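You operate a simulated robot arm through the tools that you are given. There is no shell and no other tool. Be economical: measure what you need, move in short steps, check, and stop when the job is done.

Carry out the task below with a simulated two-armed robot. There is one attempt and no reset: what you move stays moved.

TASK
Take the rag from the top of the window table and lay it out flat on the top of the ledger table.

The check looks at the end state, three seconds after you hand in, the way a careful person would. Anything else that was tipped, shoved, dropped, spilled or broken makes it a failure.

THE ROBOT
Two 7-joint arms with two-finger parallel grippers on one trunk, on a base that drives. Base frame: it is fixed to the floor where the robot stands at the start and does not move with it; the origin is under the middle of the robot, x ahead of it, y to its left, z up; the surface under the hand at the start is at about z = 0.74. Units: m, degrees, N and s.
The left shoulder is at the start at [0.07, 0.163, 0.995], the right one opposite. With the tool pointing down near the work surface each hand reaches from about 0.38 to 0.88 m from the robot's upright axis, wherever it stands, measured 20 degrees to its own side. Places, roughly: top of the ledger table [-1.5, 0.6, 0.7]. Payload 3.43 kg a hand.
The TCP of each hand is the grasp point between the finger pads, 0.034 m short of the fingertips. In the tool frame z runs along the fingers and y along their closing line. The gripper opens to 0.128 m. The fingers are 0.024 m wide and 0.012 m thick; the gripper's body (0.048 by 0.13 m) begins 0.096 m behind the TCP.
Orientation is that of the tool frame in the base frame, as a unit quaternion [w, x, y, z]. With the fingers straight down and closing along the base's y, the tool's x points along the base's -x, its y along +y and its z along -z.

THE INTERFACE
- The arms move only by the tool move_arm. It takes "left_series", "right_series" or both (then of equal length, played together; a hand with none holds still); each is a list of rows, each a list of 6 numbers: the shift along the tool's x, y, z in units of 150 mm (1.0 is 150 mm), then the turn, a rotation vector about the tool's x, y, z in units of 45 degrees (1.0 is 45 degrees). In form: [[tx, ty, tz, rx, ry, rz], ...]. A call has 1 to 12 rows; each row is the pose to reach, as a shift and turn from the pose commanded when the call began, along the tool's axes at that moment. "left_jaw" and "right_jaw" are, for a hand that has rows, the opening, from 0 (shut) to 1 (fully open), set as the call begins (left out, the last holds). A call with a number of a shift or a turn outside -1 to 1 is refused whole. Rows are played at 5 a second. More than 0.05 m and 8.6 degrees between two rows, or a gripper value outside its range, and nothing of the call is played. Where a pose cannot be reached the arm comes as near as it can. A force on the tool above 40 N (or 10 N above the force at the start of the call, whichever is more), or a blocked arm, ends the call early, and 0.2 s more pass. The fingers move at their own pace (about 0.153 m/s each) and stop on an object; they squeeze with about 32 N. The grip force told is the motor's: it shows also when the fingers shut on nothing. Time passes only in rows, and 0.2 s behind the last, so rows that repeat a pose let the fingers close. It gives the time, the measured TCP pose, the force on the tool (base axes), the opening and the grip force at its end, in the units of the frame above (readings bear some noise), with the torque about the TCP (base axes, N m) and any sound that the robot's microphone picked up.
- Cameras (640 x 400 px; columns grow to the right, rows downward): "scene" is now at [0.1366, 0.0071, 1.2191]; the picture's right is [0.10, -0.99, 0.00], its down [-0.62, -0.06, -0.78] and it looks along [0.78, 0.08, -0.63] (base axes); focal length 289 px, centre (320, 200). "left" rides on the left gripper at [0.076, 0.011, -0.16] in its tool frame; the picture's right is [-0.15, 0.99, 0.00], its down [-0.88, -0.13, -0.46] and it looks along [-0.45, -0.07, 0.89] (tool axes); focal length 234 px, centre (320, 200). "right" rides on the right gripper at [0.076, -0.011, -0.16] in its tool frame; the picture's right is [0.15, 0.99, 0.00], its down [-0.88, 0.13, -0.45] and it looks along [-0.45, 0.07, 0.89] (tool axes); focal length 234 px, centre (320, 200). There is no depth. A picture from a camera that has moved, and an enlarged one, comes with that camera's place and axes in the base frame and with its lens.
- snapshot(camera): a new picture of that camera. No time passes.
- raise_lower(by): slides the trunk up (or, below 0, down) by that many m; the arms and the scene camera ride with it, the base frame stays. It gives what a move gives, with no picture.
- steer(legs): drives the robot by 1 to 6 legs, each [ahead, left, turn to the left] in m, m and degrees, along the robot's own axes; the way and the turn of a leg run together, so that a leg with both is an arc; at most 1.5 m and 180 degrees a leg. The arms and the cameras ride along, it lands a little off, and it stops where it bumps. It gives what a move gives.
- pan_tilt(pan, tilt): turns the head with the scene camera to pan (to the left, within 86 degrees either way) and tilt (down, from -29 to 69), counted from straight ahead of the robot. It gives what a move gives.
- inspect(camera, box): a new picture of the part [left, top, right, bottom] of that camera's present view, enlarged. No time passes.
- sign_off(): hands the job in; it is judged then, once.

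Go step by step. Nothing tells you exact positions but the pictures and the camera data: compare them with the known pose of the tool, close in by small moves and look again before you grip or let go. The budget is 120 turns and 108 pictures, counting those below and the enlarged ones. Unless the task says otherwise, let go and move clear before handing in, and close with one line.

The tools are called after "Emit:" as a command line: name --argument value ..., lists and objects as JSON in quotes. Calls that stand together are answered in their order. move_arm: Moves the arms, as the interface text tells. Its arguments: {"type":"object","properties":{"left_series":{"type":"array"},"left_jaw":{"type":"number"},"right_series":{"type":"array"},"right_jaw":{"type":"number"}},"required":[]} The other tools are called the same way: raise_lower (by) slides the trunk up or down; steer (legs) drives the base; pan_tilt (pan, tilt) turns the head that bears the scene camera; snapshot (camera) takes a picture; inspect (camera, box) takes an enlarged picture of a part of a camera's view; sign_off () hands the job in.

At the start:

```text
clock: 0.0
left_tool_pos: [0.6132, 0.4318, 0.9384]
left_ee_rot: [0.0, 0.0, 1.0, -0.001]
left_force: [-1.1, -1.3, -0.7]
left_wrist_torque: [-0.02, -0.01, -0.02]
left_opening: 0.128
left_finger_force: 0.0
right_tool_pos: [0.7276, -0.1473, 0.9194]
right_ee_rot: [0.0, 0.0, 1.0, -0.001]
right_force: [0.0, 0.6, -0.6]
right_wrist_torque: [0.02, -0.02, -0.01]
right_opening: 0.1277
right_finger_force: 0.1
trunk travel left (down, up): [-0.475, 0.465]
robot x, y, heading: [0.0041, -0.0016, 0.1]
head pan, tilt: [5.7, 38.8]
```

scene: 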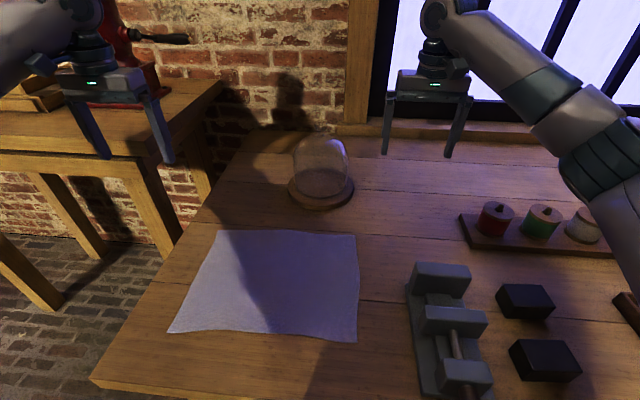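
right: 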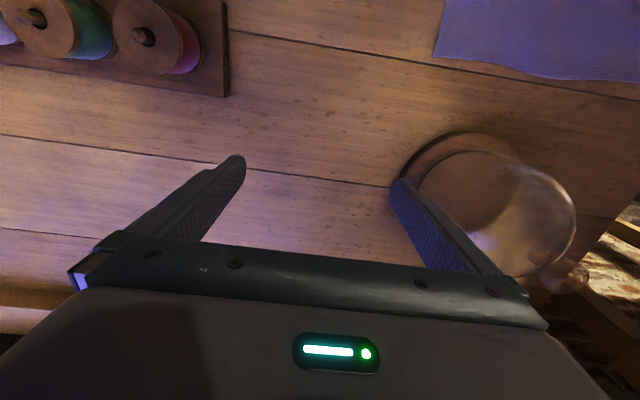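
left: 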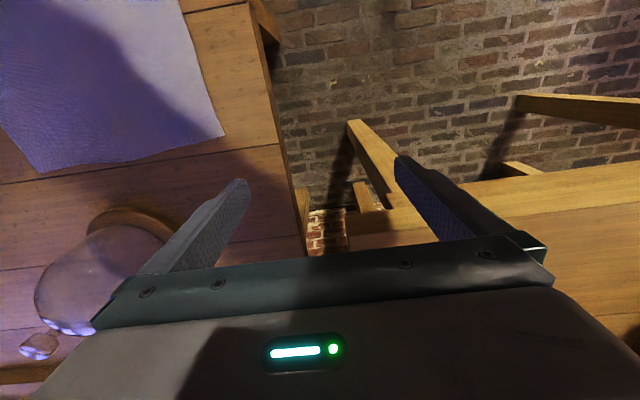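

The rag lies flat on the window table, spanning about x 0.35–0.61 and y -0.03–0.28. I'll look left and right first to find the ledger table and the way there.

Emit:
pan_tilt --pan 86 --tilt 25

Emit:
snapshot --camera "scene"

Emit:
pan_tilt --pan -86 --tilt 25

Emit:
snapshot --camera "scene"

```text
clock: 1.5
left_tool_pos: [0.6144, 0.4327, 0.939]
left_ee_rot: [0.0, 0.0, 1.0, 0.0]
left_force: [-0.4, -0.5, 0.8]
left_wrist_torque: [-0.05, 0.01, 0.01]
left_opening: 0.128
left_finger_force: 0.0
right_tool_pos: [0.7268, -0.1488, 0.9203]
right_ee_rot: [0.0, 0.0, 1.0, 0.0]
right_force: [-0.7, 0.7, 0.6]
right_wrist_torque: [0.0, -0.01, -0.02]
right_opening: 0.128
right_finger_force: 0.0
trunk travel left (down, up): [-0.475, 0.465]
robot x, y, heading: [-0.0007, -0.0015, 0.2]
head pan, tilt: [85.9, 25.0]
```

```text
104 pictures are left
camera scene: at [0.0578, 0.0905, 1.2405], right [1.0, -0.07, 0.0], down [-0.03, -0.42, -0.91], along [0.06, 0.9, -0.42], focal length 289 px, centre (320, 200)
```

scene: 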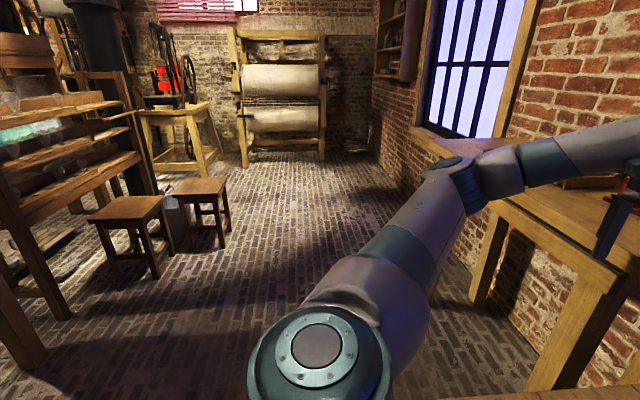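

```text
clock: 4.1
left_tool_pos: [0.6128, 0.4338, 0.9392]
left_ee_rot: [-0.001, 0.0, 1.0, 0.0]
left_force: [-0.2, -0.2, -1.0]
left_wrist_torque: [-0.01, 0.02, 0.01]
left_opening: 0.1281
left_finger_force: 0.1
right_tool_pos: [0.7261, -0.1489, 0.9195]
right_ee_rot: [0.0, 0.0, 1.0, 0.0]
right_force: [0.0, 0.5, -0.2]
right_wrist_torque: [-0.01, 0.01, -0.04]
right_opening: 0.1281
right_finger_force: 0.0
trunk travel left (down, up): [-0.475, 0.465]
robot x, y, heading: [-0.0027, 0.0015, -0.1]
head pan, tilt: [-85.9, 25.0]
```

```text
103 pictures are left
camera scene: at [0.0577, -0.0933, 1.2406], right [-1.0, -0.07, 0.0], down [-0.03, 0.42, -0.91], along [0.06, -0.9, -0.42], focal length 289 px, centre (320, 200)
```

scene: 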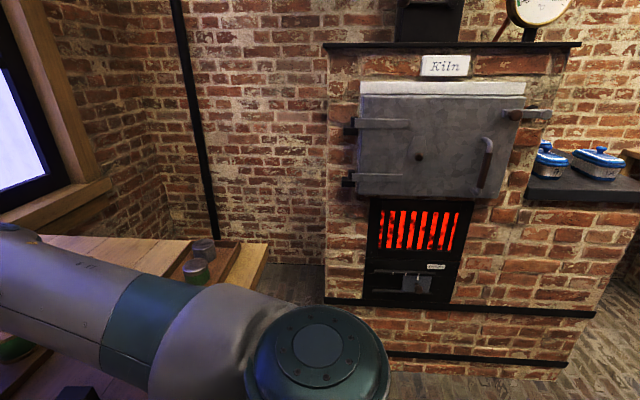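

The way behind is clear, with the kiln on the right and shelves back left. I'll bring both hands above the far corners of the rag, left over the left edge and right over the right edge, with the jaws part closed.

Emit:
move_arm --left_series '[[0.05, -0.2, 0.13, 0, 0, 0], [0.1, -0.4, 0.26, 0, 0, 0], [0.15, -0.6, 0.4, 0, 0, 0], [0.2, -0.8, 0.53, 0, 0, 0], [0.25, -1.0, 0.66, 0, 0, 0], [0.25, -1.0, 0.66, 0, 0, 0]]' --right_series '[[0.2, 0.16, 0.1, 0, 0, 0], [0.4, 0.32, 0.2, 0, 0, 0], [0.6, 0.49, 0.3, 0, 0, 0], [0.8, 0.65, 0.42, 0, 0, 0], [1.0, 0.81, 0.53, 0, 0, 0], [1.0, 0.81, 0.53, 0, 0, 0]]' --left_jaw 0.4 --right_jaw 0.4

Emit:
pan_tilt --pan 5 --tilt 45

Emit:
snapshot --camera "scene"

Emit:
snapshot --camera "left"

Emit:
snapshot --camera "right"

```text
clock: 5.5
left_tool_pos: [0.5765, 0.2816, 0.8423]
left_ee_rot: [0.0, -0.001, 1.0, 0.0]
left_force: [-0.3, 0.1, -0.7]
left_wrist_torque: [0.02, 0.01, -0.02]
left_opening: 0.0514
left_finger_force: 0.0
right_tool_pos: [0.5757, -0.025, 0.8413]
right_ee_rot: [0.0, 0.0, 1.0, 0.0]
right_force: [0.1, -0.7, 0.9]
right_wrist_torque: [-0.01, -0.01, 0.0]
right_opening: 0.0513
right_finger_force: 0.1
trunk travel left (down, up): [-0.475, 0.465]
robot x, y, heading: [-0.0033, -0.0008, -0.1]
head pan, tilt: [-85.9, 25.0]
```

```text
clock: 7.2
left_tool_pos: [0.5752, 0.2827, 0.8399]
left_ee_rot: [0.0, -0.001, 1.0, -0.001]
left_force: [-0.6, 0.6, 0.4]
left_wrist_torque: [-0.01, -0.01, -0.02]
left_opening: 0.0511
left_finger_force: 0.1
right_tool_pos: [0.5752, -0.0254, 0.8391]
right_ee_rot: [0.0, 0.0, 1.0, 0.0]
right_force: [-0.5, -0.7, -0.6]
right_wrist_torque: [0.0, 0.04, 0.01]
right_opening: 0.0515
right_finger_force: 0.0
trunk travel left (down, up): [-0.475, 0.465]
robot x, y, heading: [-0.0007, 0.0004, -0.0]
head pan, tilt: [5.0, 45.0]
```

```text
102 pictures are left
camera scene: at [0.1322, 0.0056, 1.21], right [0.09, -1.0, 0.0], down [-0.7, -0.06, -0.71], along [0.7, 0.06, -0.71], focal length 289 px, centre (320, 200)
```

scene: 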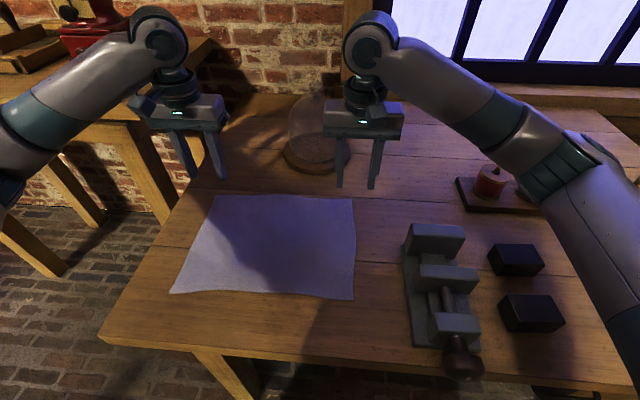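

```text
101 pictures are left
camera left: at [0.4996, 0.2921, 1.0004], right [0.15, 0.99, 0.0], down [0.88, -0.13, 0.46], along [0.45, -0.07, -0.89], focal length 234 px, centre (320, 200)
```

left: 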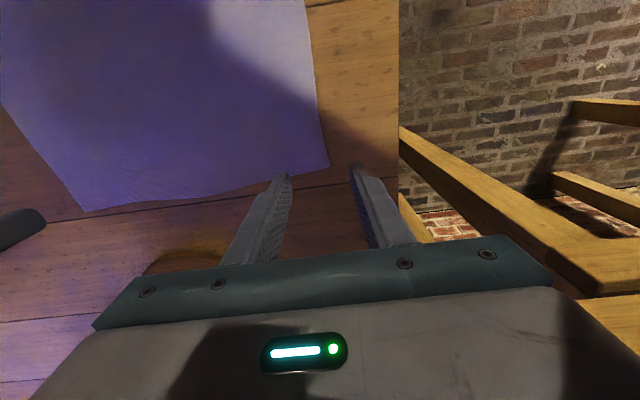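

```text
100 pictures are left
camera right: at [0.5001, -0.0368, 1.0008], right [-0.15, 0.99, 0.0], down [0.88, 0.13, 0.46], along [0.45, 0.07, -0.89], focal length 234 px, centre (320, 200)
```

right: 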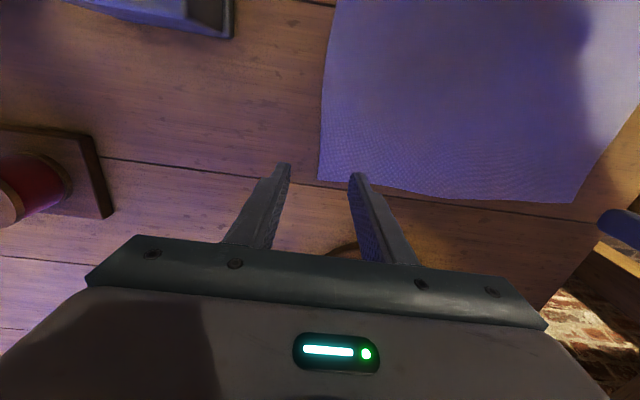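

The cameras agree on the far corners: left at about (0.589, 0.288), right at about (0.606, -0.023). I'll lower both hands almost to the table, straddling the side edges.

Emit:
move_arm --left_series '[[0.02, -0.04, 0.14, 0, 0, 0], [0.02, -0.04, 0.27, 0, 0, 0], [0.02, -0.04, 0.36, 0, 0, 0], [0.02, -0.04, 0.41, 0, 0, 0]]' --right_series '[[-0.087, 0.067, 0.14, 0, 0, 0], [-0.087, 0.067, 0.27, 0, 0, 0], [-0.087, 0.067, 0.36, 0, 0, 0], [-0.087, 0.067, 0.41, 0, 0, 0]]' --left_jaw 0.32 --right_jaw 0.32

Emit:
inspect --camera "scene" --box '[120, 100, 440, 300]'

Emit:
snapshot --camera "left"

Emit:
snapshot --camera "right"

```text
clock: 8.2
left_tool_pos: [0.5721, 0.2767, 0.7807]
left_ee_rot: [0.0, 0.0, 1.0, 0.0]
left_force: [0.1, 0.5, -0.6]
left_wrist_torque: [-0.01, 0.01, 0.0]
left_opening: 0.0413
left_finger_force: 0.1
right_tool_pos: [0.59, -0.0159, 0.7785]
right_ee_rot: [0.0, -0.001, 1.0, 0.0]
right_force: [-0.1, -0.2, 0.0]
right_wrist_torque: [-0.01, 0.0, 0.03]
right_opening: 0.041
right_finger_force: 0.0
trunk travel left (down, up): [-0.475, 0.465]
robot x, y, heading: [0.001, 0.0041, -0.1]
head pan, tilt: [5.0, 45.0]
```

```text
2.00 times, centred on (280, 200) of scene
camera zoom: at [0.1321, 0.0055, 1.21], right [0.09, -1.0, 0.0], down [-0.7, -0.06, -0.71], along [0.7, 0.06, -0.71], focal length 578 px, centre (400, 200)
```

zoom: 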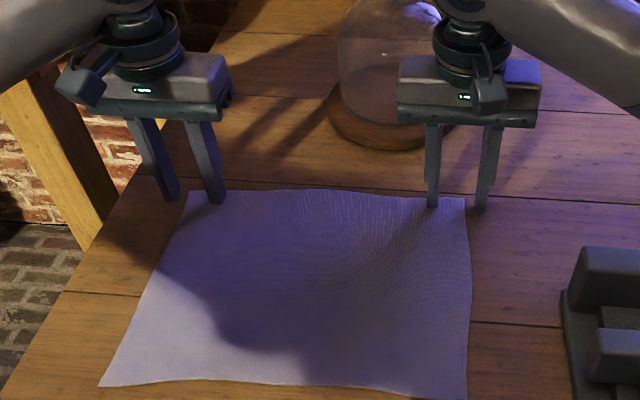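

```text
98 pictures are left
camera left: at [0.4958, 0.2871, 0.9399], right [0.15, 0.99, 0.0], down [0.88, -0.13, 0.46], along [0.45, -0.07, -0.89], focal length 234 px, centre (320, 200)
```

left: 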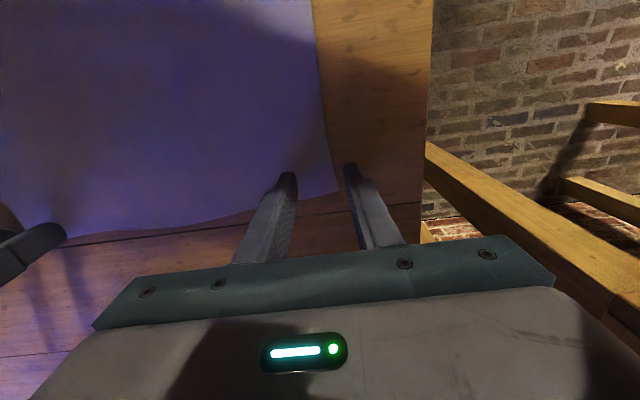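

```text
97 pictures are left
camera right: at [0.5135, -0.0271, 0.9395], right [-0.15, 0.99, 0.0], down [0.88, 0.13, 0.46], along [0.45, 0.07, -0.89], focal length 234 px, centre (320, 200)
```

right: 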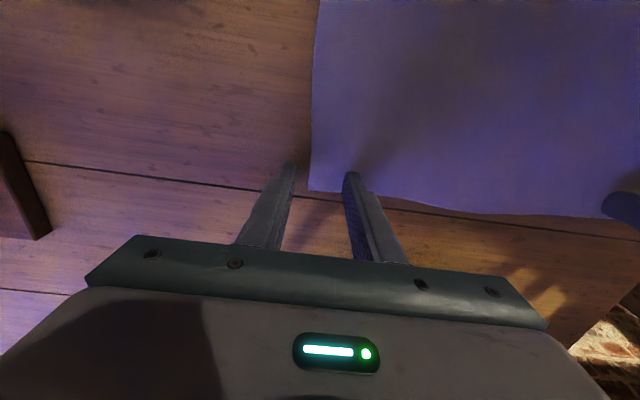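

Both hands straddle the edges well. I'll shift slightly further onto the cloth, then lower until the tips press lightly.

Emit:
move_arm --left_series '[[0.06, 0, 0, 0, 0, 0], [0.06, 0, 0.015, 0, 0, 0], [0.06, 0, 0.03, 0, 0, 0], [0.06, 0, 0.04, 0, 0, 0], [0.06, 0, 0.05, 0, 0, 0]]' --right_series '[[0.09, 0, 0, 0, 0, 0], [0.09, 0, 0.015, 0, 0, 0], [0.09, 0, 0.03, 0, 0, 0], [0.09, 0, 0.04, 0, 0, 0], [0.09, 0, 0.05, 0, 0, 0]]'

```text
clock: 9.4
left_tool_pos: [0.562, 0.2763, 0.7749]
left_ee_rot: [0.002, -0.001, 1.0, 0.0]
left_force: [2.6, 0.9, 15.2]
left_wrist_torque: [-0.33, -0.08, 0.09]
left_opening: 0.0405
left_finger_force: 0.0
right_tool_pos: [0.5764, -0.0173, 0.7755]
right_ee_rot: [0.002, 0.001, 1.0, 0.002]
right_force: [4.3, -1.6, 24.2]
right_wrist_torque: [0.6, -0.11, -0.11]
right_opening: 0.0409
right_finger_force: 0.1
trunk travel left (down, up): [-0.475, 0.465]
robot x, y, heading: [-0.0016, 0.0023, 0.0]
head pan, tilt: [5.0, 45.0]
```

Both hands are in contact with the table, so I'll close the jaws.

Emit:
move_arm --left_series '[[0, 0, -0.003, 0, 0, 0], [0, 0, -0.003, 0, 0, 0], [0, 0, -0.003, 0, 0, 0], [0, 0, -0.003, 0, 0, 0]]' --right_series '[[0, 0, -0.003, 0, 0, 0], [0, 0, -0.003, 0, 0, 0], [0, 0, -0.003, 0, 0, 0], [0, 0, -0.003, 0, 0, 0]]' --left_jaw 0 --right_jaw 0

Emit:
inspect --camera "scene" --box '[120, 100, 440, 300]'

Emit:
snapshot --camera "left"

Emit:
snapshot --camera "right"

```text
clock: 10.4
left_tool_pos: [0.5615, 0.2751, 0.7749]
left_ee_rot: [0.003, 0.0, 1.0, -0.001]
left_force: [3.4, -19.4, 21.0]
left_wrist_torque: [-0.8, -0.02, 0.06]
left_opening: 0.0024
left_finger_force: 32.4
right_tool_pos: [0.574, -0.0165, 0.7752]
right_ee_rot: [0.001, -0.001, 1.0, 0.001]
right_force: [-1.0, 16.6, 25.7]
right_wrist_torque: [0.74, 0.13, 0.0]
right_opening: 0.0025
right_finger_force: 32.1
trunk travel left (down, up): [-0.475, 0.465]
robot x, y, heading: [-0.0003, -0.0005, -0.1]
head pan, tilt: [5.0, 45.0]
```

```text
2.00 times, centred on (280, 200) of scene
camera zoom: at [0.1281, 0.0045, 1.2106], right [0.09, -1.0, 0.0], down [-0.7, -0.06, -0.71], along [0.71, 0.06, -0.7], focal length 578 px, centre (400, 200)
```

zoom: 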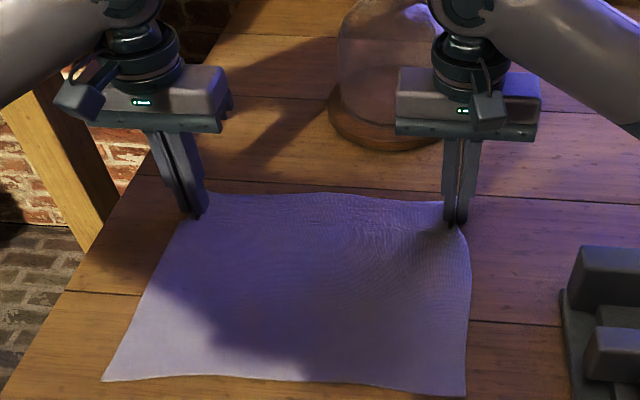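

```text
95 pictures are left
camera left: at [0.4846, 0.2861, 0.9343], right [0.15, 0.99, 0.0], down [0.88, -0.13, 0.46], along [0.45, -0.07, -0.89], focal length 234 px, centre (320, 200)
```

left: 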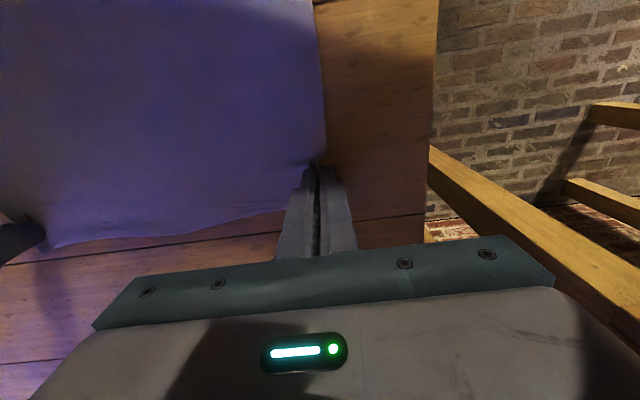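

```text
94 pictures are left
camera right: at [0.4971, -0.0275, 0.9358], right [-0.15, 0.99, 0.0], down [0.88, 0.13, 0.46], along [0.45, 0.07, -0.89], focal length 234 px, centre (320, 200)
```

right: 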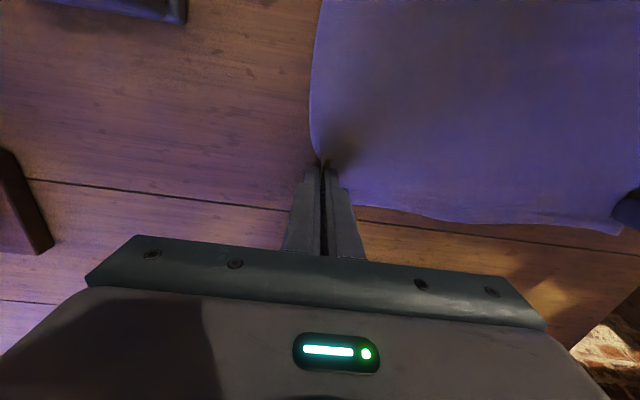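

The jaws stopped at 2.4 mm, so cloth seems to be pinched on both sides. I'll lift a little, easing inward, and check.

Emit:
move_arm --left_series '[[0, -0.02, -0.1, 0, 0, 0], [0, -0.04, -0.25, 0, 0, 0], [0, -0.04, -0.45, 0, 0, 0]]' --right_series '[[0, 0.02, -0.1, 0, 0, 0], [0, 0.04, -0.25, 0, 0, 0], [0, 0.04, -0.45, 0, 0, 0]]'

Emit:
snapshot --camera "scene"

```text
clock: 11.2
left_tool_pos: [0.5627, 0.2729, 0.8401]
left_ee_rot: [0.001, -0.001, 1.0, 0.001]
left_force: [0.5, -2.3, -0.3]
left_wrist_torque: [-0.11, 0.0, 0.0]
left_opening: 0.0024
left_finger_force: 31.7
right_tool_pos: [0.5752, -0.0118, 0.8399]
right_ee_rot: [0.0, 0.001, 1.0, -0.001]
right_force: [-0.7, 1.9, -0.2]
right_wrist_torque: [0.08, -0.04, 0.01]
right_opening: 0.0022
right_finger_force: 31.4
trunk travel left (down, up): [-0.475, 0.465]
robot x, y, heading: [0.0024, -0.0027, -0.1]
head pan, tilt: [5.0, 45.0]
```

```text
93 pictures are left
camera scene: at [0.1312, 0.0056, 1.2099], right [0.09, -1.0, 0.0], down [-0.7, -0.06, -0.71], along [0.7, 0.06, -0.71], focal length 289 px, centre (320, 200)
```

scene: 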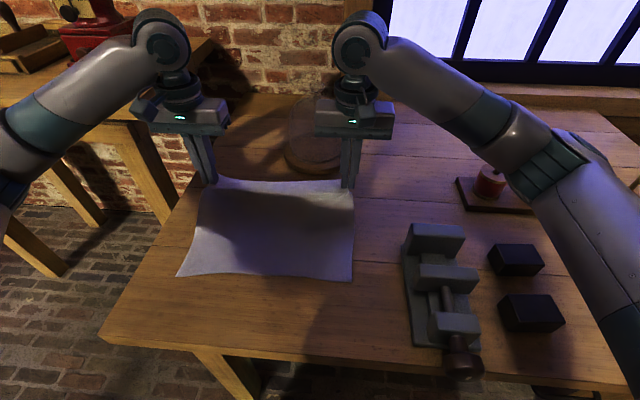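

Both corners hold. I'll raise the trunk so the rag hangs clear of the table.

Emit:
raise_lower --by 0.28

Emit:
snapshot --camera "scene"

```text
clock: 14.0
left_tool_pos: [0.5635, 0.2725, 1.1198]
left_ee_rot: [0.0, 0.0, 1.0, 0.0]
left_force: [-0.7, -1.4, 0.9]
left_wrist_torque: [-0.02, -0.01, 0.03]
left_opening: 0.0026
left_finger_force: 31.9
right_tool_pos: [0.5749, -0.01, 1.1204]
right_ee_rot: [0.0, 0.0, 1.0, -0.001]
right_force: [-0.1, 0.9, 0.1]
right_wrist_torque: [0.07, -0.04, 0.01]
right_opening: 0.0024
right_finger_force: 32.4
trunk travel left (down, up): [-0.755, 0.185]
robot x, y, heading: [-0.0018, -0.0036, -0.3]
head pan, tilt: [5.0, 45.0]
```

```text
92 pictures are left
camera scene: at [0.1324, 0.0057, 1.4899], right [0.09, -1.0, 0.0], down [-0.7, -0.06, -0.71], along [0.7, 0.06, -0.71], focal length 289 px, centre (320, 200)
```

scene: 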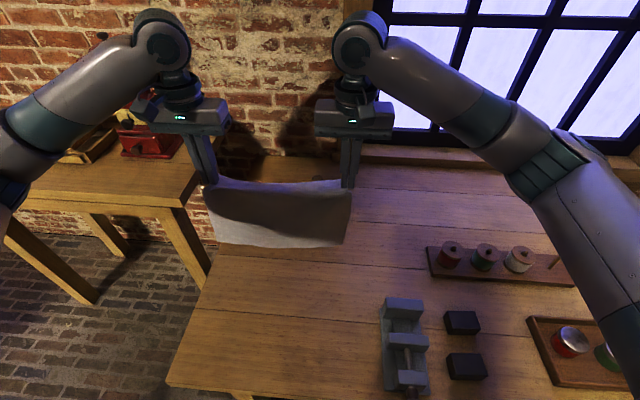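

The rag hangs cleanly from both hands. I'll back away from the table, turn left and look for the ledger table.

Emit:
steer --legs '[[-0.4, 0, 0], [0, 0, 90]]'

Emit:
pan_tilt --pan 50 --tilt 35

Emit:
snapshot --camera "scene"

```text
clock: 20.2
left_tool_pos: [-0.6565, 0.5659, 1.1203]
left_ee_rot: [0.001, -0.703, 0.712, 0.0]
left_force: [0.2, 0.0, -0.5]
left_wrist_torque: [0.0, -0.01, -0.06]
left_opening: 0.0022
left_finger_force: 31.9
right_tool_pos: [-0.3756, 0.5737, 1.1193]
right_ee_rot: [0.0, -0.702, 0.712, 0.0]
right_force: [-0.9, -0.1, 1.1]
right_wrist_torque: [0.05, 0.01, -0.05]
right_opening: 0.0025
right_finger_force: 31.8
trunk travel left (down, up): [-0.755, 0.185]
robot x, y, heading: [-0.3934, -0.0032, 89.4]
head pan, tilt: [5.0, 45.0]
```

```text
clock: 21.4
left_tool_pos: [-0.6577, 0.5649, 1.1203]
left_ee_rot: [-0.001, -0.703, 0.711, 0.0]
left_force: [0.9, -0.5, 0.3]
left_wrist_torque: [0.01, 0.01, -0.03]
left_opening: 0.0025
left_finger_force: 32.4
right_tool_pos: [-0.3758, 0.5734, 1.1189]
right_ee_rot: [0.0, -0.702, 0.712, 0.0]
right_force: [-1.6, -0.7, -0.8]
right_wrist_torque: [0.01, 0.04, -0.03]
right_opening: 0.0025
right_finger_force: 31.7
trunk travel left (down, up): [-0.755, 0.185]
robot x, y, heading: [-0.3928, -0.0006, 89.1]
head pan, tilt: [50.0, 35.0]
```

```text
91 pictures are left
camera scene: at [-0.4587, 0.1047, 1.5048], right [0.65, 0.76, 0.0], down [0.43, -0.38, -0.82], along [-0.62, 0.53, -0.57], focal length 289 px, centre (320, 200)
```

scene: 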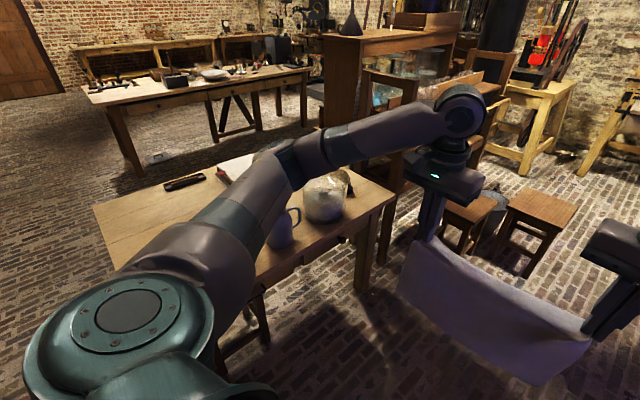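

The ledger table is the small one with the mug, jar, pen and papers. Its near end looks empty, so I'll turn to face it for a full view.

Emit:
steer --legs '[[0, 0, 80]]'

Emit:
pan_tilt --pan 0 --tilt 30

Emit:
snapshot --camera "scene"

```text
clock: 25.2
left_tool_pos: [-0.9991, -0.1555, 1.1209]
left_ee_rot: [0.0, 0.995, -0.1, 0.0]
left_force: [1.0, 0.1, -1.2]
left_wrist_torque: [-0.03, -0.02, -0.04]
left_opening: 0.0027
left_finger_force: 31.7
right_tool_pos: [-0.9559, 0.1243, 1.1193]
right_ee_rot: [0.0, 0.995, -0.1, 0.0]
right_force: [0.1, -0.6, 0.5]
right_wrist_torque: [-0.02, 0.01, -0.01]
right_opening: 0.0022
right_finger_force: 32.5
trunk travel left (down, up): [-0.755, 0.185]
robot x, y, heading: [-0.3897, -0.0038, 168.5]
head pan, tilt: [50.0, 35.0]
```

```text
clock: 26.4
left_tool_pos: [-0.999, -0.1557, 1.1208]
left_ee_rot: [0.0, 0.995, -0.1, 0.0]
left_force: [0.9, 0.1, -0.9]
left_wrist_torque: [0.06, 0.02, 0.01]
left_opening: 0.0025
left_finger_force: 31.9
right_tool_pos: [-0.9558, 0.124, 1.1195]
right_ee_rot: [0.0, 0.995, -0.1, 0.0]
right_force: [-0.5, -0.1, 0.4]
right_wrist_torque: [-0.02, 0.02, -0.04]
right_opening: 0.0024
right_finger_force: 32.0
trunk travel left (down, up): [-0.755, 0.185]
robot x, y, heading: [-0.3908, -0.0036, 168.5]
head pan, tilt: [0.0, 30.0]
```

```text
90 pictures are left
camera scene: at [-0.5307, 0.0246, 1.5126], right [0.2, 0.98, 0.0], down [0.49, -0.1, -0.87], along [-0.85, 0.17, -0.5], focal length 289 px, centre (320, 200)
```

scene: 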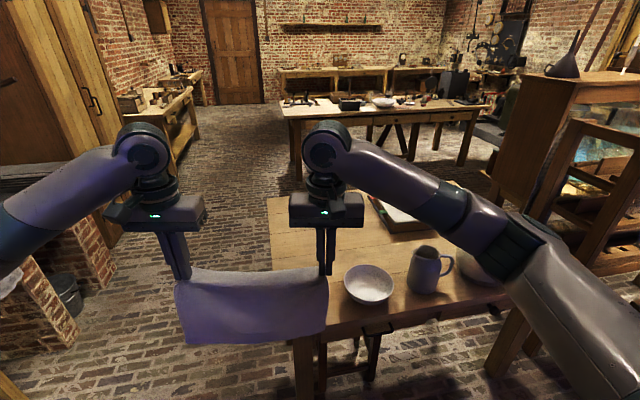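

The table spans roughly x -2.0 to -1.1 and y 0.02 to 1.17. The bowl is near (-1.22, 0.35) and the ledger lies beyond y≈0.53, so the free area is around (-1.65, 0.22). I'll drive alongside the left end of the table and then face it.

Emit:
steer --legs '[[0, 0, 11.5], [0, 0.52, 0], [1.2, 0, 0]]'

Emit:
pan_tilt --pan -60 --tilt 40

Emit:
snapshot --camera "scene"

```text
clock: 35.8
left_tool_pos: [-2.1624, -0.766, 1.1197]
left_ee_rot: [0.0, 1.0, -0.009, 0.0]
left_force: [1.1, 0.1, 0.0]
left_wrist_torque: [0.04, 0.01, -0.02]
left_opening: 0.0027
left_finger_force: 31.8
right_tool_pos: [-2.1708, -0.484, 1.1196]
right_ee_rot: [0.0, 1.0, -0.01, 0.0]
right_force: [-0.2, -0.6, -0.5]
right_wrist_torque: [-0.06, 0.01, -0.04]
right_opening: 0.0023
right_finger_force: 32.2
trunk travel left (down, up): [-0.755, 0.185]
robot x, y, heading: [-1.5934, -0.5085, 179.0]
head pan, tilt: [0.0, 30.0]
```

```text
clock: 37.1
left_tool_pos: [-2.163, -0.7668, 1.1201]
left_ee_rot: [-0.001, 1.0, -0.01, 0.0]
left_force: [0.1, 0.4, -0.7]
left_wrist_torque: [0.03, -0.03, -0.05]
left_opening: 0.0024
left_finger_force: 32.2
right_tool_pos: [-2.1695, -0.4834, 1.1211]
right_ee_rot: [-0.001, 1.0, -0.009, 0.001]
right_force: [-0.4, -0.8, -0.4]
right_wrist_torque: [-0.02, 0.01, -0.06]
right_opening: 0.0021
right_finger_force: 32.2
trunk travel left (down, up): [-0.755, 0.185]
robot x, y, heading: [-1.5964, -0.5127, 178.7]
head pan, tilt: [-60.0, 40.0]
```

```text
89 pictures are left
camera scene: at [-1.6855, -0.4325, 1.4972], right [0.87, 0.48, 0.0], down [0.31, -0.56, -0.77], along [-0.37, 0.67, -0.64], focal length 289 px, centre (320, 200)
```

scene: 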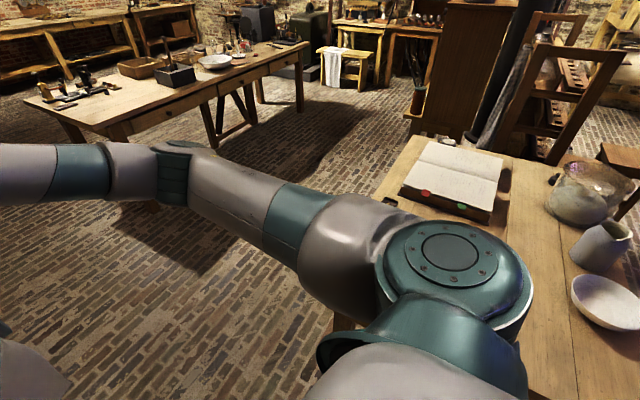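

The book and pen start beyond y≈0.55, so the left part of the table is free. I'll turn to face it and look again.

Emit:
steer --legs '[[0, 0, -88.8], [0, -0.06, 0]]'

Emit:
pan_tilt --pan 0 --tilt 50

Emit:
snapshot --camera "scene"

```text
clock: 41.8
left_tool_pos: [-1.8124, 0.0551, 1.1193]
left_ee_rot: [0.0, 0.709, -0.705, 0.0]
left_force: [0.3, 0.0, 0.0]
left_wrist_torque: [0.02, -0.05, 0.07]
left_opening: 0.0028
left_finger_force: 32.0
right_tool_pos: [-1.5312, 0.07, 1.1208]
right_ee_rot: [-0.001, 0.709, -0.705, 0.002]
right_force: [-0.2, 0.1, -0.7]
right_wrist_torque: [0.01, 0.01, 0.03]
right_opening: 0.0022
right_finger_force: 32.4
trunk travel left (down, up): [-0.755, 0.185]
robot x, y, heading: [-1.537, -0.504, 90.6]
head pan, tilt: [-60.0, 40.0]
```

```text
clock: 43.1
left_tool_pos: [-1.8105, 0.0547, 1.1197]
left_ee_rot: [0.001, 0.709, -0.705, 0.0]
left_force: [1.9, -0.5, -0.7]
left_wrist_torque: [0.0, -0.02, 0.03]
left_opening: 0.0023
left_finger_force: 32.1
right_tool_pos: [-1.5272, 0.0713, 1.1197]
right_ee_rot: [0.0, 0.71, -0.704, 0.0]
right_force: [-1.1, 0.0, -1.1]
right_wrist_torque: [0.0, 0.05, 0.06]
right_opening: 0.0026
right_finger_force: 32.1
trunk travel left (down, up): [-0.755, 0.185]
robot x, y, heading: [-1.5335, -0.5091, 90.4]
head pan, tilt: [0.0, 50.0]
```

```text
88 pictures are left
camera scene: at [-1.5345, -0.38, 1.4831], right [1.0, 0.01, 0.0], down [0.0, -0.77, -0.64], along [0.0, 0.64, -0.77], focal length 289 px, centre (320, 200)
```

scene: 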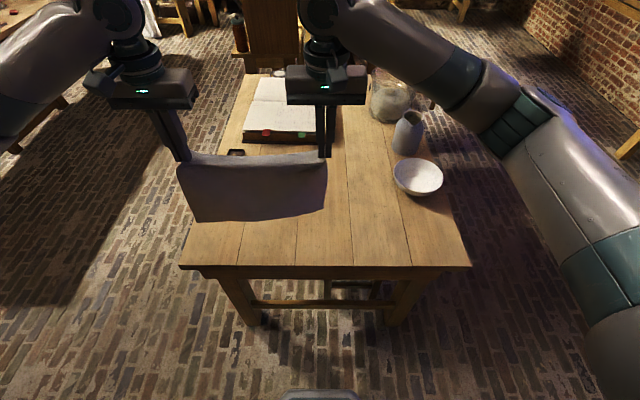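

From here the table top runs x -1.95 to -1.09, starting at y 0.02. The pen is near (-1.88, 0.52) and the bowl near (-1.18, 0.36). I'll shift right and forward, then lower the trunk so the rag hangs just above the table.

Emit:
steer --legs '[[0.17, -0.05, 0]]'

Emit:
move_arm --left_series '[[-0.2, 0, 0, 0, 0, 0], [-0.4, 0, 0, 0, 0, 0], [-0.6, 0, 0, 0, 0, 0], [-0.6, 0, 0, 0, 0, 0]]' --right_series '[[-0.2, 0, 0, 0, 0, 0], [-0.4, 0, 0, 0, 0, 0], [-0.6, 0, 0, 0, 0, 0], [-0.6, 0, 0, 0, 0, 0]]'

Emit:
raise_lower --by -0.13

Emit:
snapshot --camera "scene"

Emit:
snapshot --camera "right"

```text
clock: 44.6
left_tool_pos: [-1.761, 0.2229, 1.1201]
left_ee_rot: [0.0, 0.71, -0.704, 0.0]
left_force: [1.0, 0.7, -0.6]
left_wrist_torque: [0.02, -0.03, 0.06]
left_opening: 0.0026
left_finger_force: 31.8
right_tool_pos: [-1.4781, 0.2363, 1.1207]
right_ee_rot: [0.0, 0.709, -0.705, 0.0]
right_force: [-0.4, 0.1, -1.8]
right_wrist_torque: [0.01, 0.06, 0.02]
right_opening: 0.0024
right_finger_force: 31.9
trunk travel left (down, up): [-0.755, 0.185]
robot x, y, heading: [-1.4885, -0.3377, 90.2]
head pan, tilt: [0.0, 50.0]
```

```text
clock: 45.6
left_tool_pos: [-1.7613, 0.3156, 1.1209]
left_ee_rot: [0.0, 0.71, -0.704, 0.0]
left_force: [0.2, -0.7, -0.4]
left_wrist_torque: [0.06, -0.03, 0.05]
left_opening: 0.0024
left_finger_force: 32.0
right_tool_pos: [-1.4791, 0.3278, 1.1216]
right_ee_rot: [-0.001, 0.709, -0.705, -0.001]
right_force: [0.1, -0.4, 0.3]
right_wrist_torque: [0.02, 0.01, 0.03]
right_opening: 0.0023
right_finger_force: 32.0
trunk travel left (down, up): [-0.755, 0.185]
robot x, y, heading: [-1.4865, -0.3385, 90.4]
head pan, tilt: [0.0, 50.0]
```

```text
clock: 47.2
left_tool_pos: [-1.7609, 0.3138, 0.9917]
left_ee_rot: [0.0, 0.71, -0.704, 0.0]
left_force: [0.7, 0.6, -0.5]
left_wrist_torque: [0.01, -0.02, -0.02]
left_opening: 0.0022
left_finger_force: 31.6
right_tool_pos: [-1.4792, 0.3275, 0.9906]
right_ee_rot: [0.0, 0.709, -0.705, 0.0]
right_force: [-0.9, 0.0, 0.2]
right_wrist_torque: [0.04, 0.02, 0.03]
right_opening: 0.0023
right_finger_force: 32.0
trunk travel left (down, up): [-0.625, 0.315]
robot x, y, heading: [-1.4831, -0.3364, 90.2]
head pan, tilt: [0.0, 50.0]
```

```text
87 pictures are left
camera scene: at [-1.4858, -0.2121, 1.3531], right [1.0, 0.01, 0.0], down [0.0, -0.77, -0.64], along [0.0, 0.64, -0.77], focal length 289 px, centre (320, 200)
```

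scene: 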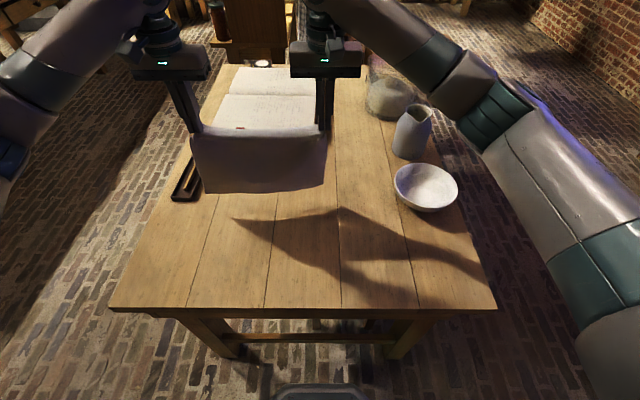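

```text
86 pictures are left
camera right: at [-1.4679, 0.252, 1.152], right [-0.99, -0.15, 0.0], down [-0.14, 0.88, 0.46], along [-0.07, 0.45, -0.89], focal length 234 px, centre (320, 200)
```

right: 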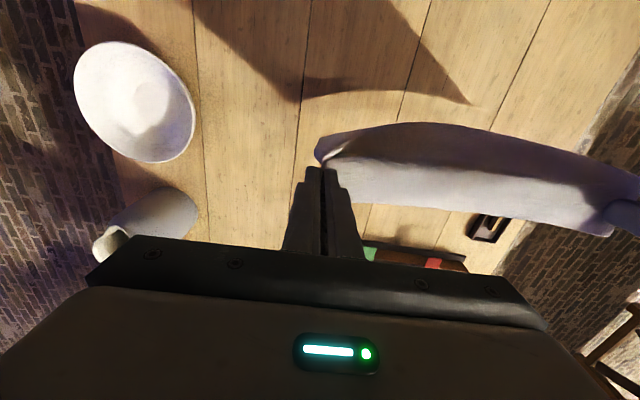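

The rag hangs just above the table at about y 0.33. The pen tray is close on the left, so I'll shift right 4 cm and then lay the rag by swinging the hands down and back toward me.

Emit:
move_arm --left_series '[[0, -0.13, 0, 0, 0, 0], [0, -0.27, 0, 0, 0, 0], [0, -0.27, 0.07, 0, 0, 0], [0, -0.27, 0.13, 0, 0, 0], [0.1, -0.27, 0.17, 0, 0, 0], [0.2, -0.27, 0.2, 0, 0, 0], [0.4, -0.27, 0.25, 0, 0, 0], [0.5, -0.27, 0.29, 0, 0, 0], [0.6, -0.27, 0.33, 0, 0, 0], [0.8, -0.27, 0.45, 0, 0, 0], [0.98, -0.27, 0.57, 0, 0, 0]]' --right_series '[[0, -0.13, 0, 0, 0, 0], [0, -0.27, 0, 0, 0, 0], [0, -0.27, 0.07, 0, 0, 0], [0, -0.27, 0.13, 0, 0, 0], [0.1, -0.27, 0.17, 0, 0, 0], [0.2, -0.27, 0.2, 0, 0, 0], [0.4, -0.27, 0.25, 0, 0, 0], [0.5, -0.27, 0.29, 0, 0, 0], [0.6, -0.27, 0.33, 0, 0, 0], [0.8, -0.27, 0.45, 0, 0, 0], [0.98, -0.27, 0.57, 0, 0, 0]]'

Emit:
snapshot --camera "scene"

Emit:
snapshot --camera "right"

```text
clock: 49.6
left_tool_pos: [-1.7188, 0.1675, 0.9067]
left_ee_rot: [0.001, 0.71, -0.705, 0.001]
left_force: [1.1, 0.8, 0.6]
left_wrist_torque: [-0.03, -0.04, 0.03]
left_opening: 0.0025
left_finger_force: 32.0
right_tool_pos: [-1.4372, 0.1792, 0.9047]
right_ee_rot: [0.001, 0.71, -0.705, 0.0]
right_force: [0.5, 0.3, -0.7]
right_wrist_torque: [-0.01, 0.03, 0.04]
right_opening: 0.0025
right_finger_force: 32.2
trunk travel left (down, up): [-0.625, 0.315]
robot x, y, heading: [-1.4874, -0.3397, 90.6]
head pan, tilt: [0.0, 50.0]
```

```text
85 pictures are left
camera scene: at [-1.4858, -0.2122, 1.3532], right [1.0, 0.01, 0.0], down [0.0, -0.77, -0.64], along [0.0, 0.64, -0.77], focal length 289 px, centre (320, 200)
```

scene: 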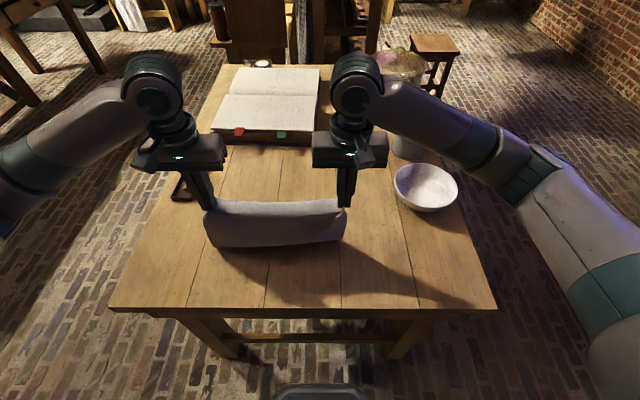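

```text
84 pictures are left
camera right: at [-1.4264, 0.103, 1.0656], right [-0.99, -0.15, 0.0], down [-0.14, 0.88, 0.46], along [-0.07, 0.45, -0.89], focal length 234 px, centre (320, 200)
```

right: 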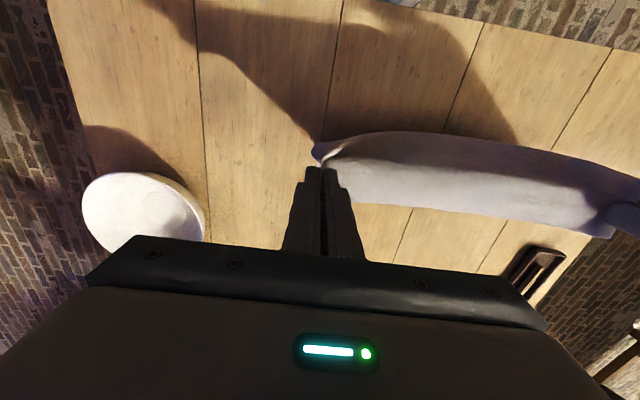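

I can't yet tell whether the bottom edge has touched, so I'll zoom in on the cloth.

Emit:
inspect --camera "scene" --box '[180, 170, 380, 295]'

Emit:
inspect --camera "right" --box '[240, 80, 640, 330]'

Emit:
snapshot --camera "left"

```text
3.20 times, centred on (280, 232) of scene
camera zoom: at [-1.4858, -0.2122, 1.3532], right [1.0, 0.01, 0.0], down [0.0, -0.77, -0.64], along [0.0, 0.64, -0.77], focal length 924 px, centre (448, 96)
```

zoom: 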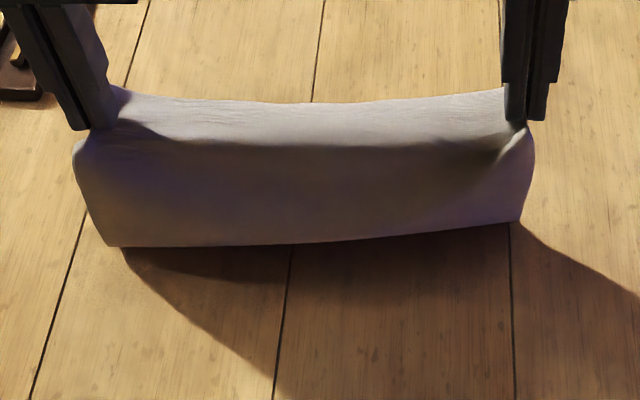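

```text
1.60 times, centred on (440, 205) of right
camera zoom: at [-1.4264, 0.103, 1.0656], right [-0.99, -0.15, 0.0], down [-0.14, 0.88, 0.46], along [-0.07, 0.45, -0.89], focal length 375 px, centre (128, 192)
```

zoom: 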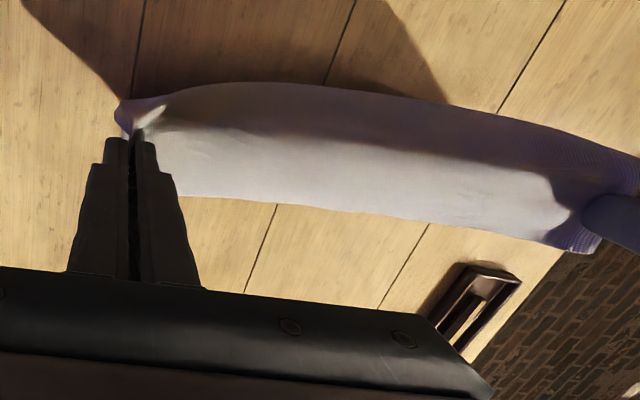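

```text
81 pictures are left
camera left: at [-1.7307, 0.0911, 1.0658], right [-0.99, 0.14, 0.0], down [0.12, 0.88, 0.46], along [0.06, 0.45, -0.89], focal length 234 px, centre (320, 200)
```

left: 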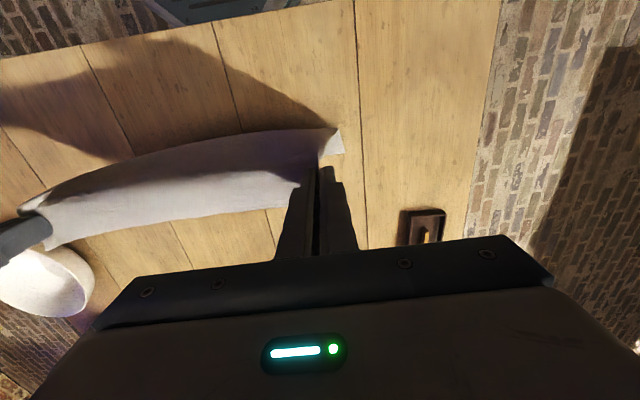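

The short stub above the grip flops away from me and the main sheet hangs on my side. The rag will therefore lie cleaner if the bottom edge touches near me and the hands swing forward and down. I'll lift clear, pull back and look.

Emit:
move_arm --left_series '[[0, 0, -0.2, 0, 0, 0], [0, 0, -0.4, 0, 0, 0], [0.15, 0, -0.5, 0, 0, 0], [0.3, 0, -0.5, 0, 0, 0], [0.5, 0, -0.5, 0, 0, 0], [0.5, 0, -0.5, 0, 0, 0], [0.5, 0, -0.5, 0, 0, 0], [0.5, 0, -0.5, 0, 0, 0]]' --right_series '[[0, 0, -0.2, 0, 0, 0], [0, 0, -0.4, 0, 0, 0], [0.15, 0, -0.5, 0, 0, 0], [0.3, 0, -0.5, 0, 0, 0], [0.5, 0, -0.5, 0, 0, 0], [0.5, 0, -0.5, 0, 0, 0], [0.5, 0, -0.5, 0, 0, 0], [0.5, 0, -0.5, 0, 0, 0]]'

Emit:
inspect --camera "scene" --box '[160, 160, 416, 320]'

```text
clock: 51.4
left_tool_pos: [-1.7212, 0.0924, 0.9813]
left_ee_rot: [0.0, 0.71, -0.704, 0.0]
left_force: [1.4, 0.0, 0.4]
left_wrist_torque: [0.02, -0.11, 0.04]
left_opening: 0.0024
left_finger_force: 31.9
right_tool_pos: [-1.4377, 0.106, 0.98]
right_ee_rot: [0.0, 0.709, -0.705, 0.0]
right_force: [-2.1, -0.2, 0.1]
right_wrist_torque: [-0.05, 0.08, 0.04]
right_opening: 0.0024
right_finger_force: 32.3
trunk travel left (down, up): [-0.625, 0.315]
robot x, y, heading: [-1.4847, -0.3399, 90.2]
head pan, tilt: [0.0, 50.0]
```

```text
2.50 times, centred on (288, 240) of scene
camera zoom: at [-1.4859, -0.2118, 1.3531], right [1.0, 0.01, 0.0], down [0.0, -0.77, -0.64], along [0.0, 0.64, -0.77], focal length 722 px, centre (400, 100)
```

zoom: 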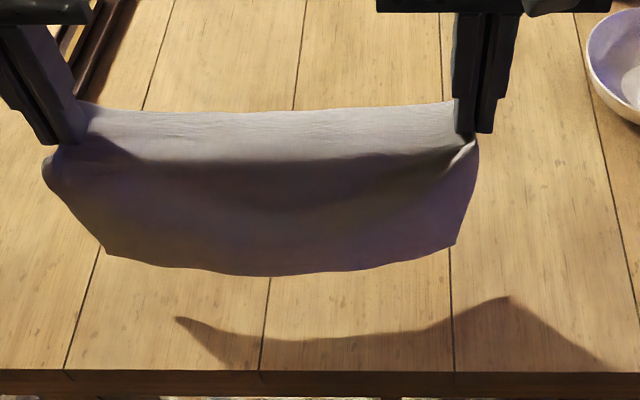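

It now hangs free, with the bottom at about y 0.10 and only just above the table. I'll lower until it touches, then swing the hands forward and down.

Emit:
move_arm --left_series '[[0, 0, 0.1, 0, 0, 0], [0, 0, 0.2, 0, 0, 0], [0, 0, 0.3, 0, 0, 0], [-0.13, 0, 0.315, 0, 0, 0], [-0.27, 0, 0.33, 0, 0, 0], [-0.4, 0, 0.37, 0, 0, 0], [-0.53, 0, 0.41, 0, 0, 0], [-0.67, 0, 0.48, 0, 0, 0], [-0.8, 0, 0.55, 0, 0, 0], [-0.97, 0, 0.7, 0, 0, 0]]' --right_series '[[0, 0, 0.1, 0, 0, 0], [0, 0, 0.2, 0, 0, 0], [0, 0, 0.3, 0, 0, 0], [-0.13, 0, 0.315, 0, 0, 0], [-0.27, 0, 0.33, 0, 0, 0], [-0.4, 0, 0.37, 0, 0, 0], [-0.53, 0, 0.41, 0, 0, 0], [-0.67, 0, 0.48, 0, 0, 0], [-0.8, 0, 0.55, 0, 0, 0], [-0.97, 0, 0.7, 0, 0, 0]]'

Emit:
inspect --camera "scene" --box '[160, 160, 416, 320]'

```text
clock: 53.6
left_tool_pos: [-1.7202, 0.2424, 0.8728]
left_ee_rot: [0.0, 0.71, -0.705, 0.0]
left_force: [0.7, 0.0, 0.0]
left_wrist_torque: [0.0, -0.07, 0.03]
left_opening: 0.0027
left_finger_force: 32.1
right_tool_pos: [-1.439, 0.2527, 0.8756]
right_ee_rot: [0.001, 0.709, -0.705, 0.001]
right_force: [-1.0, 0.3, -0.3]
right_wrist_torque: [-0.03, 0.04, 0.05]
right_opening: 0.0023
right_finger_force: 32.4
trunk travel left (down, up): [-0.625, 0.315]
robot x, y, heading: [-1.4867, -0.3359, 90.2]
head pan, tilt: [0.0, 50.0]
```

```text
2.50 times, centred on (288, 240) of scene
camera zoom: at [-1.4858, -0.2097, 1.3529], right [1.0, 0.01, 0.0], down [0.0, -0.77, -0.64], along [0.0, 0.64, -0.77], focal length 722 px, centre (400, 100)
```

zoom: 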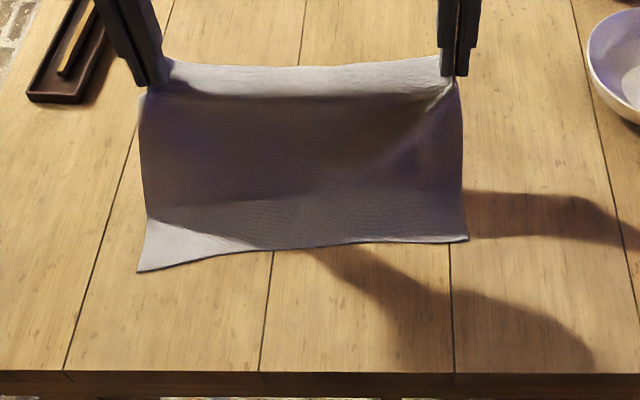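

The near edge is now lying on the table with the sheet draping up to the hands. I'll continue forward and down.

Emit:
move_arm --left_series '[[-0.1, 0, 0.05, 0, 0, 0], [-0.2, 0, 0.1, 0, 0, 0], [-0.27, 0, 0.18, 0, 0, 0], [-0.34, 0, 0.27, 0, 0, 0], [-0.4, 0, 0.36, 0, 0, 0], [-0.45, 0, 0.45, 0, 0, 0], [-0.5, 0, 0.55, 0, 0, 0], [-0.54, 0, 0.65, 0, 0, 0], [-0.58, 0, 0.75, 0, 0, 0]]' --right_series '[[-0.1, 0, 0.05, 0, 0, 0], [-0.2, 0, 0.1, 0, 0, 0], [-0.27, 0, 0.18, 0, 0, 0], [-0.34, 0, 0.27, 0, 0, 0], [-0.4, 0, 0.36, 0, 0, 0], [-0.45, 0, 0.45, 0, 0, 0], [-0.5, 0, 0.55, 0, 0, 0], [-0.54, 0, 0.65, 0, 0, 0], [-0.58, 0, 0.75, 0, 0, 0]]'

Emit:
inspect --camera "scene" --box '[160, 120, 416, 280]'

Emit:
snapshot --camera "left"

Emit:
snapshot --camera "right"

```text
clock: 55.6
left_tool_pos: [-1.7207, 0.3255, 0.7631]
left_ee_rot: [0.0, 0.71, -0.705, 0.001]
left_force: [1.2, 0.7, -0.5]
left_wrist_torque: [0.01, -0.05, 0.01]
left_opening: 0.0025
left_finger_force: 31.7
right_tool_pos: [-1.4386, 0.3388, 0.7625]
right_ee_rot: [0.001, 0.709, -0.705, 0.001]
right_force: [-2.0, 0.3, 0.8]
right_wrist_torque: [-0.02, 0.02, 0.02]
right_opening: 0.0025
right_finger_force: 31.8
trunk travel left (down, up): [-0.625, 0.315]
robot x, y, heading: [-1.4859, -0.3379, 90.4]
head pan, tilt: [0.0, 50.0]
```

```text
2.50 times, centred on (288, 200) of scene
camera zoom: at [-1.486, -0.2111, 1.353], right [1.0, 0.01, 0.0], down [0.0, -0.77, -0.64], along [0.0, 0.64, -0.77], focal length 722 px, centre (400, 200)
```

zoom: 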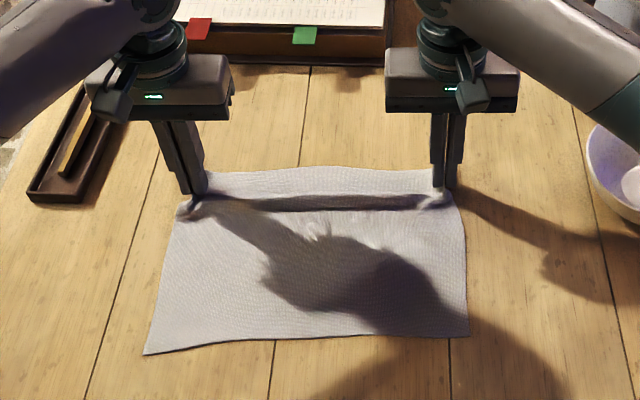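

```text
77 pictures are left
camera left: at [-1.7328, 0.2498, 0.9213], right [-0.99, 0.14, 0.0], down [0.12, 0.88, 0.45], along [0.06, 0.45, -0.89], focal length 234 px, centre (320, 200)
```

left: 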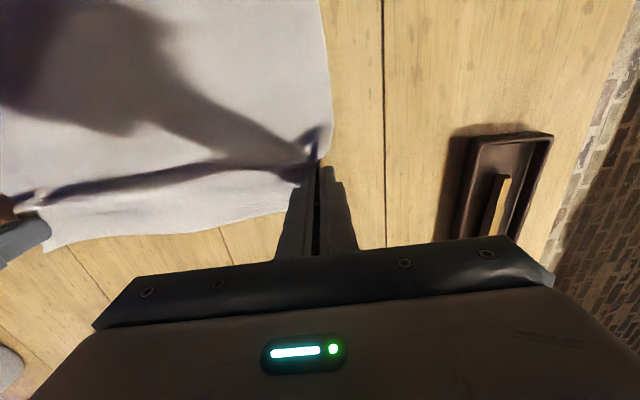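

```text
76 pictures are left
camera right: at [-1.428, 0.263, 0.9232], right [-0.99, -0.15, 0.0], down [-0.14, 0.88, 0.45], along [-0.07, 0.45, -0.89], focal length 234 px, centre (320, 200)
```

right: 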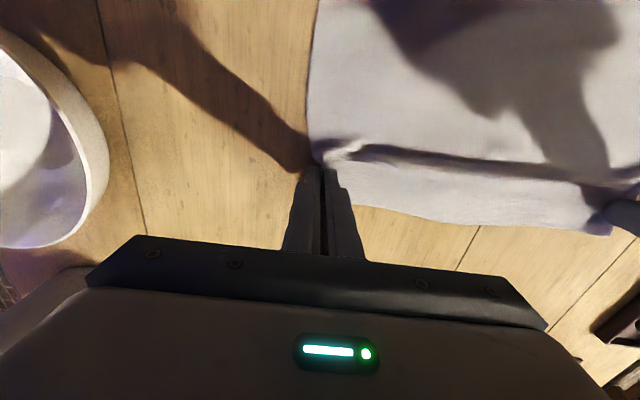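

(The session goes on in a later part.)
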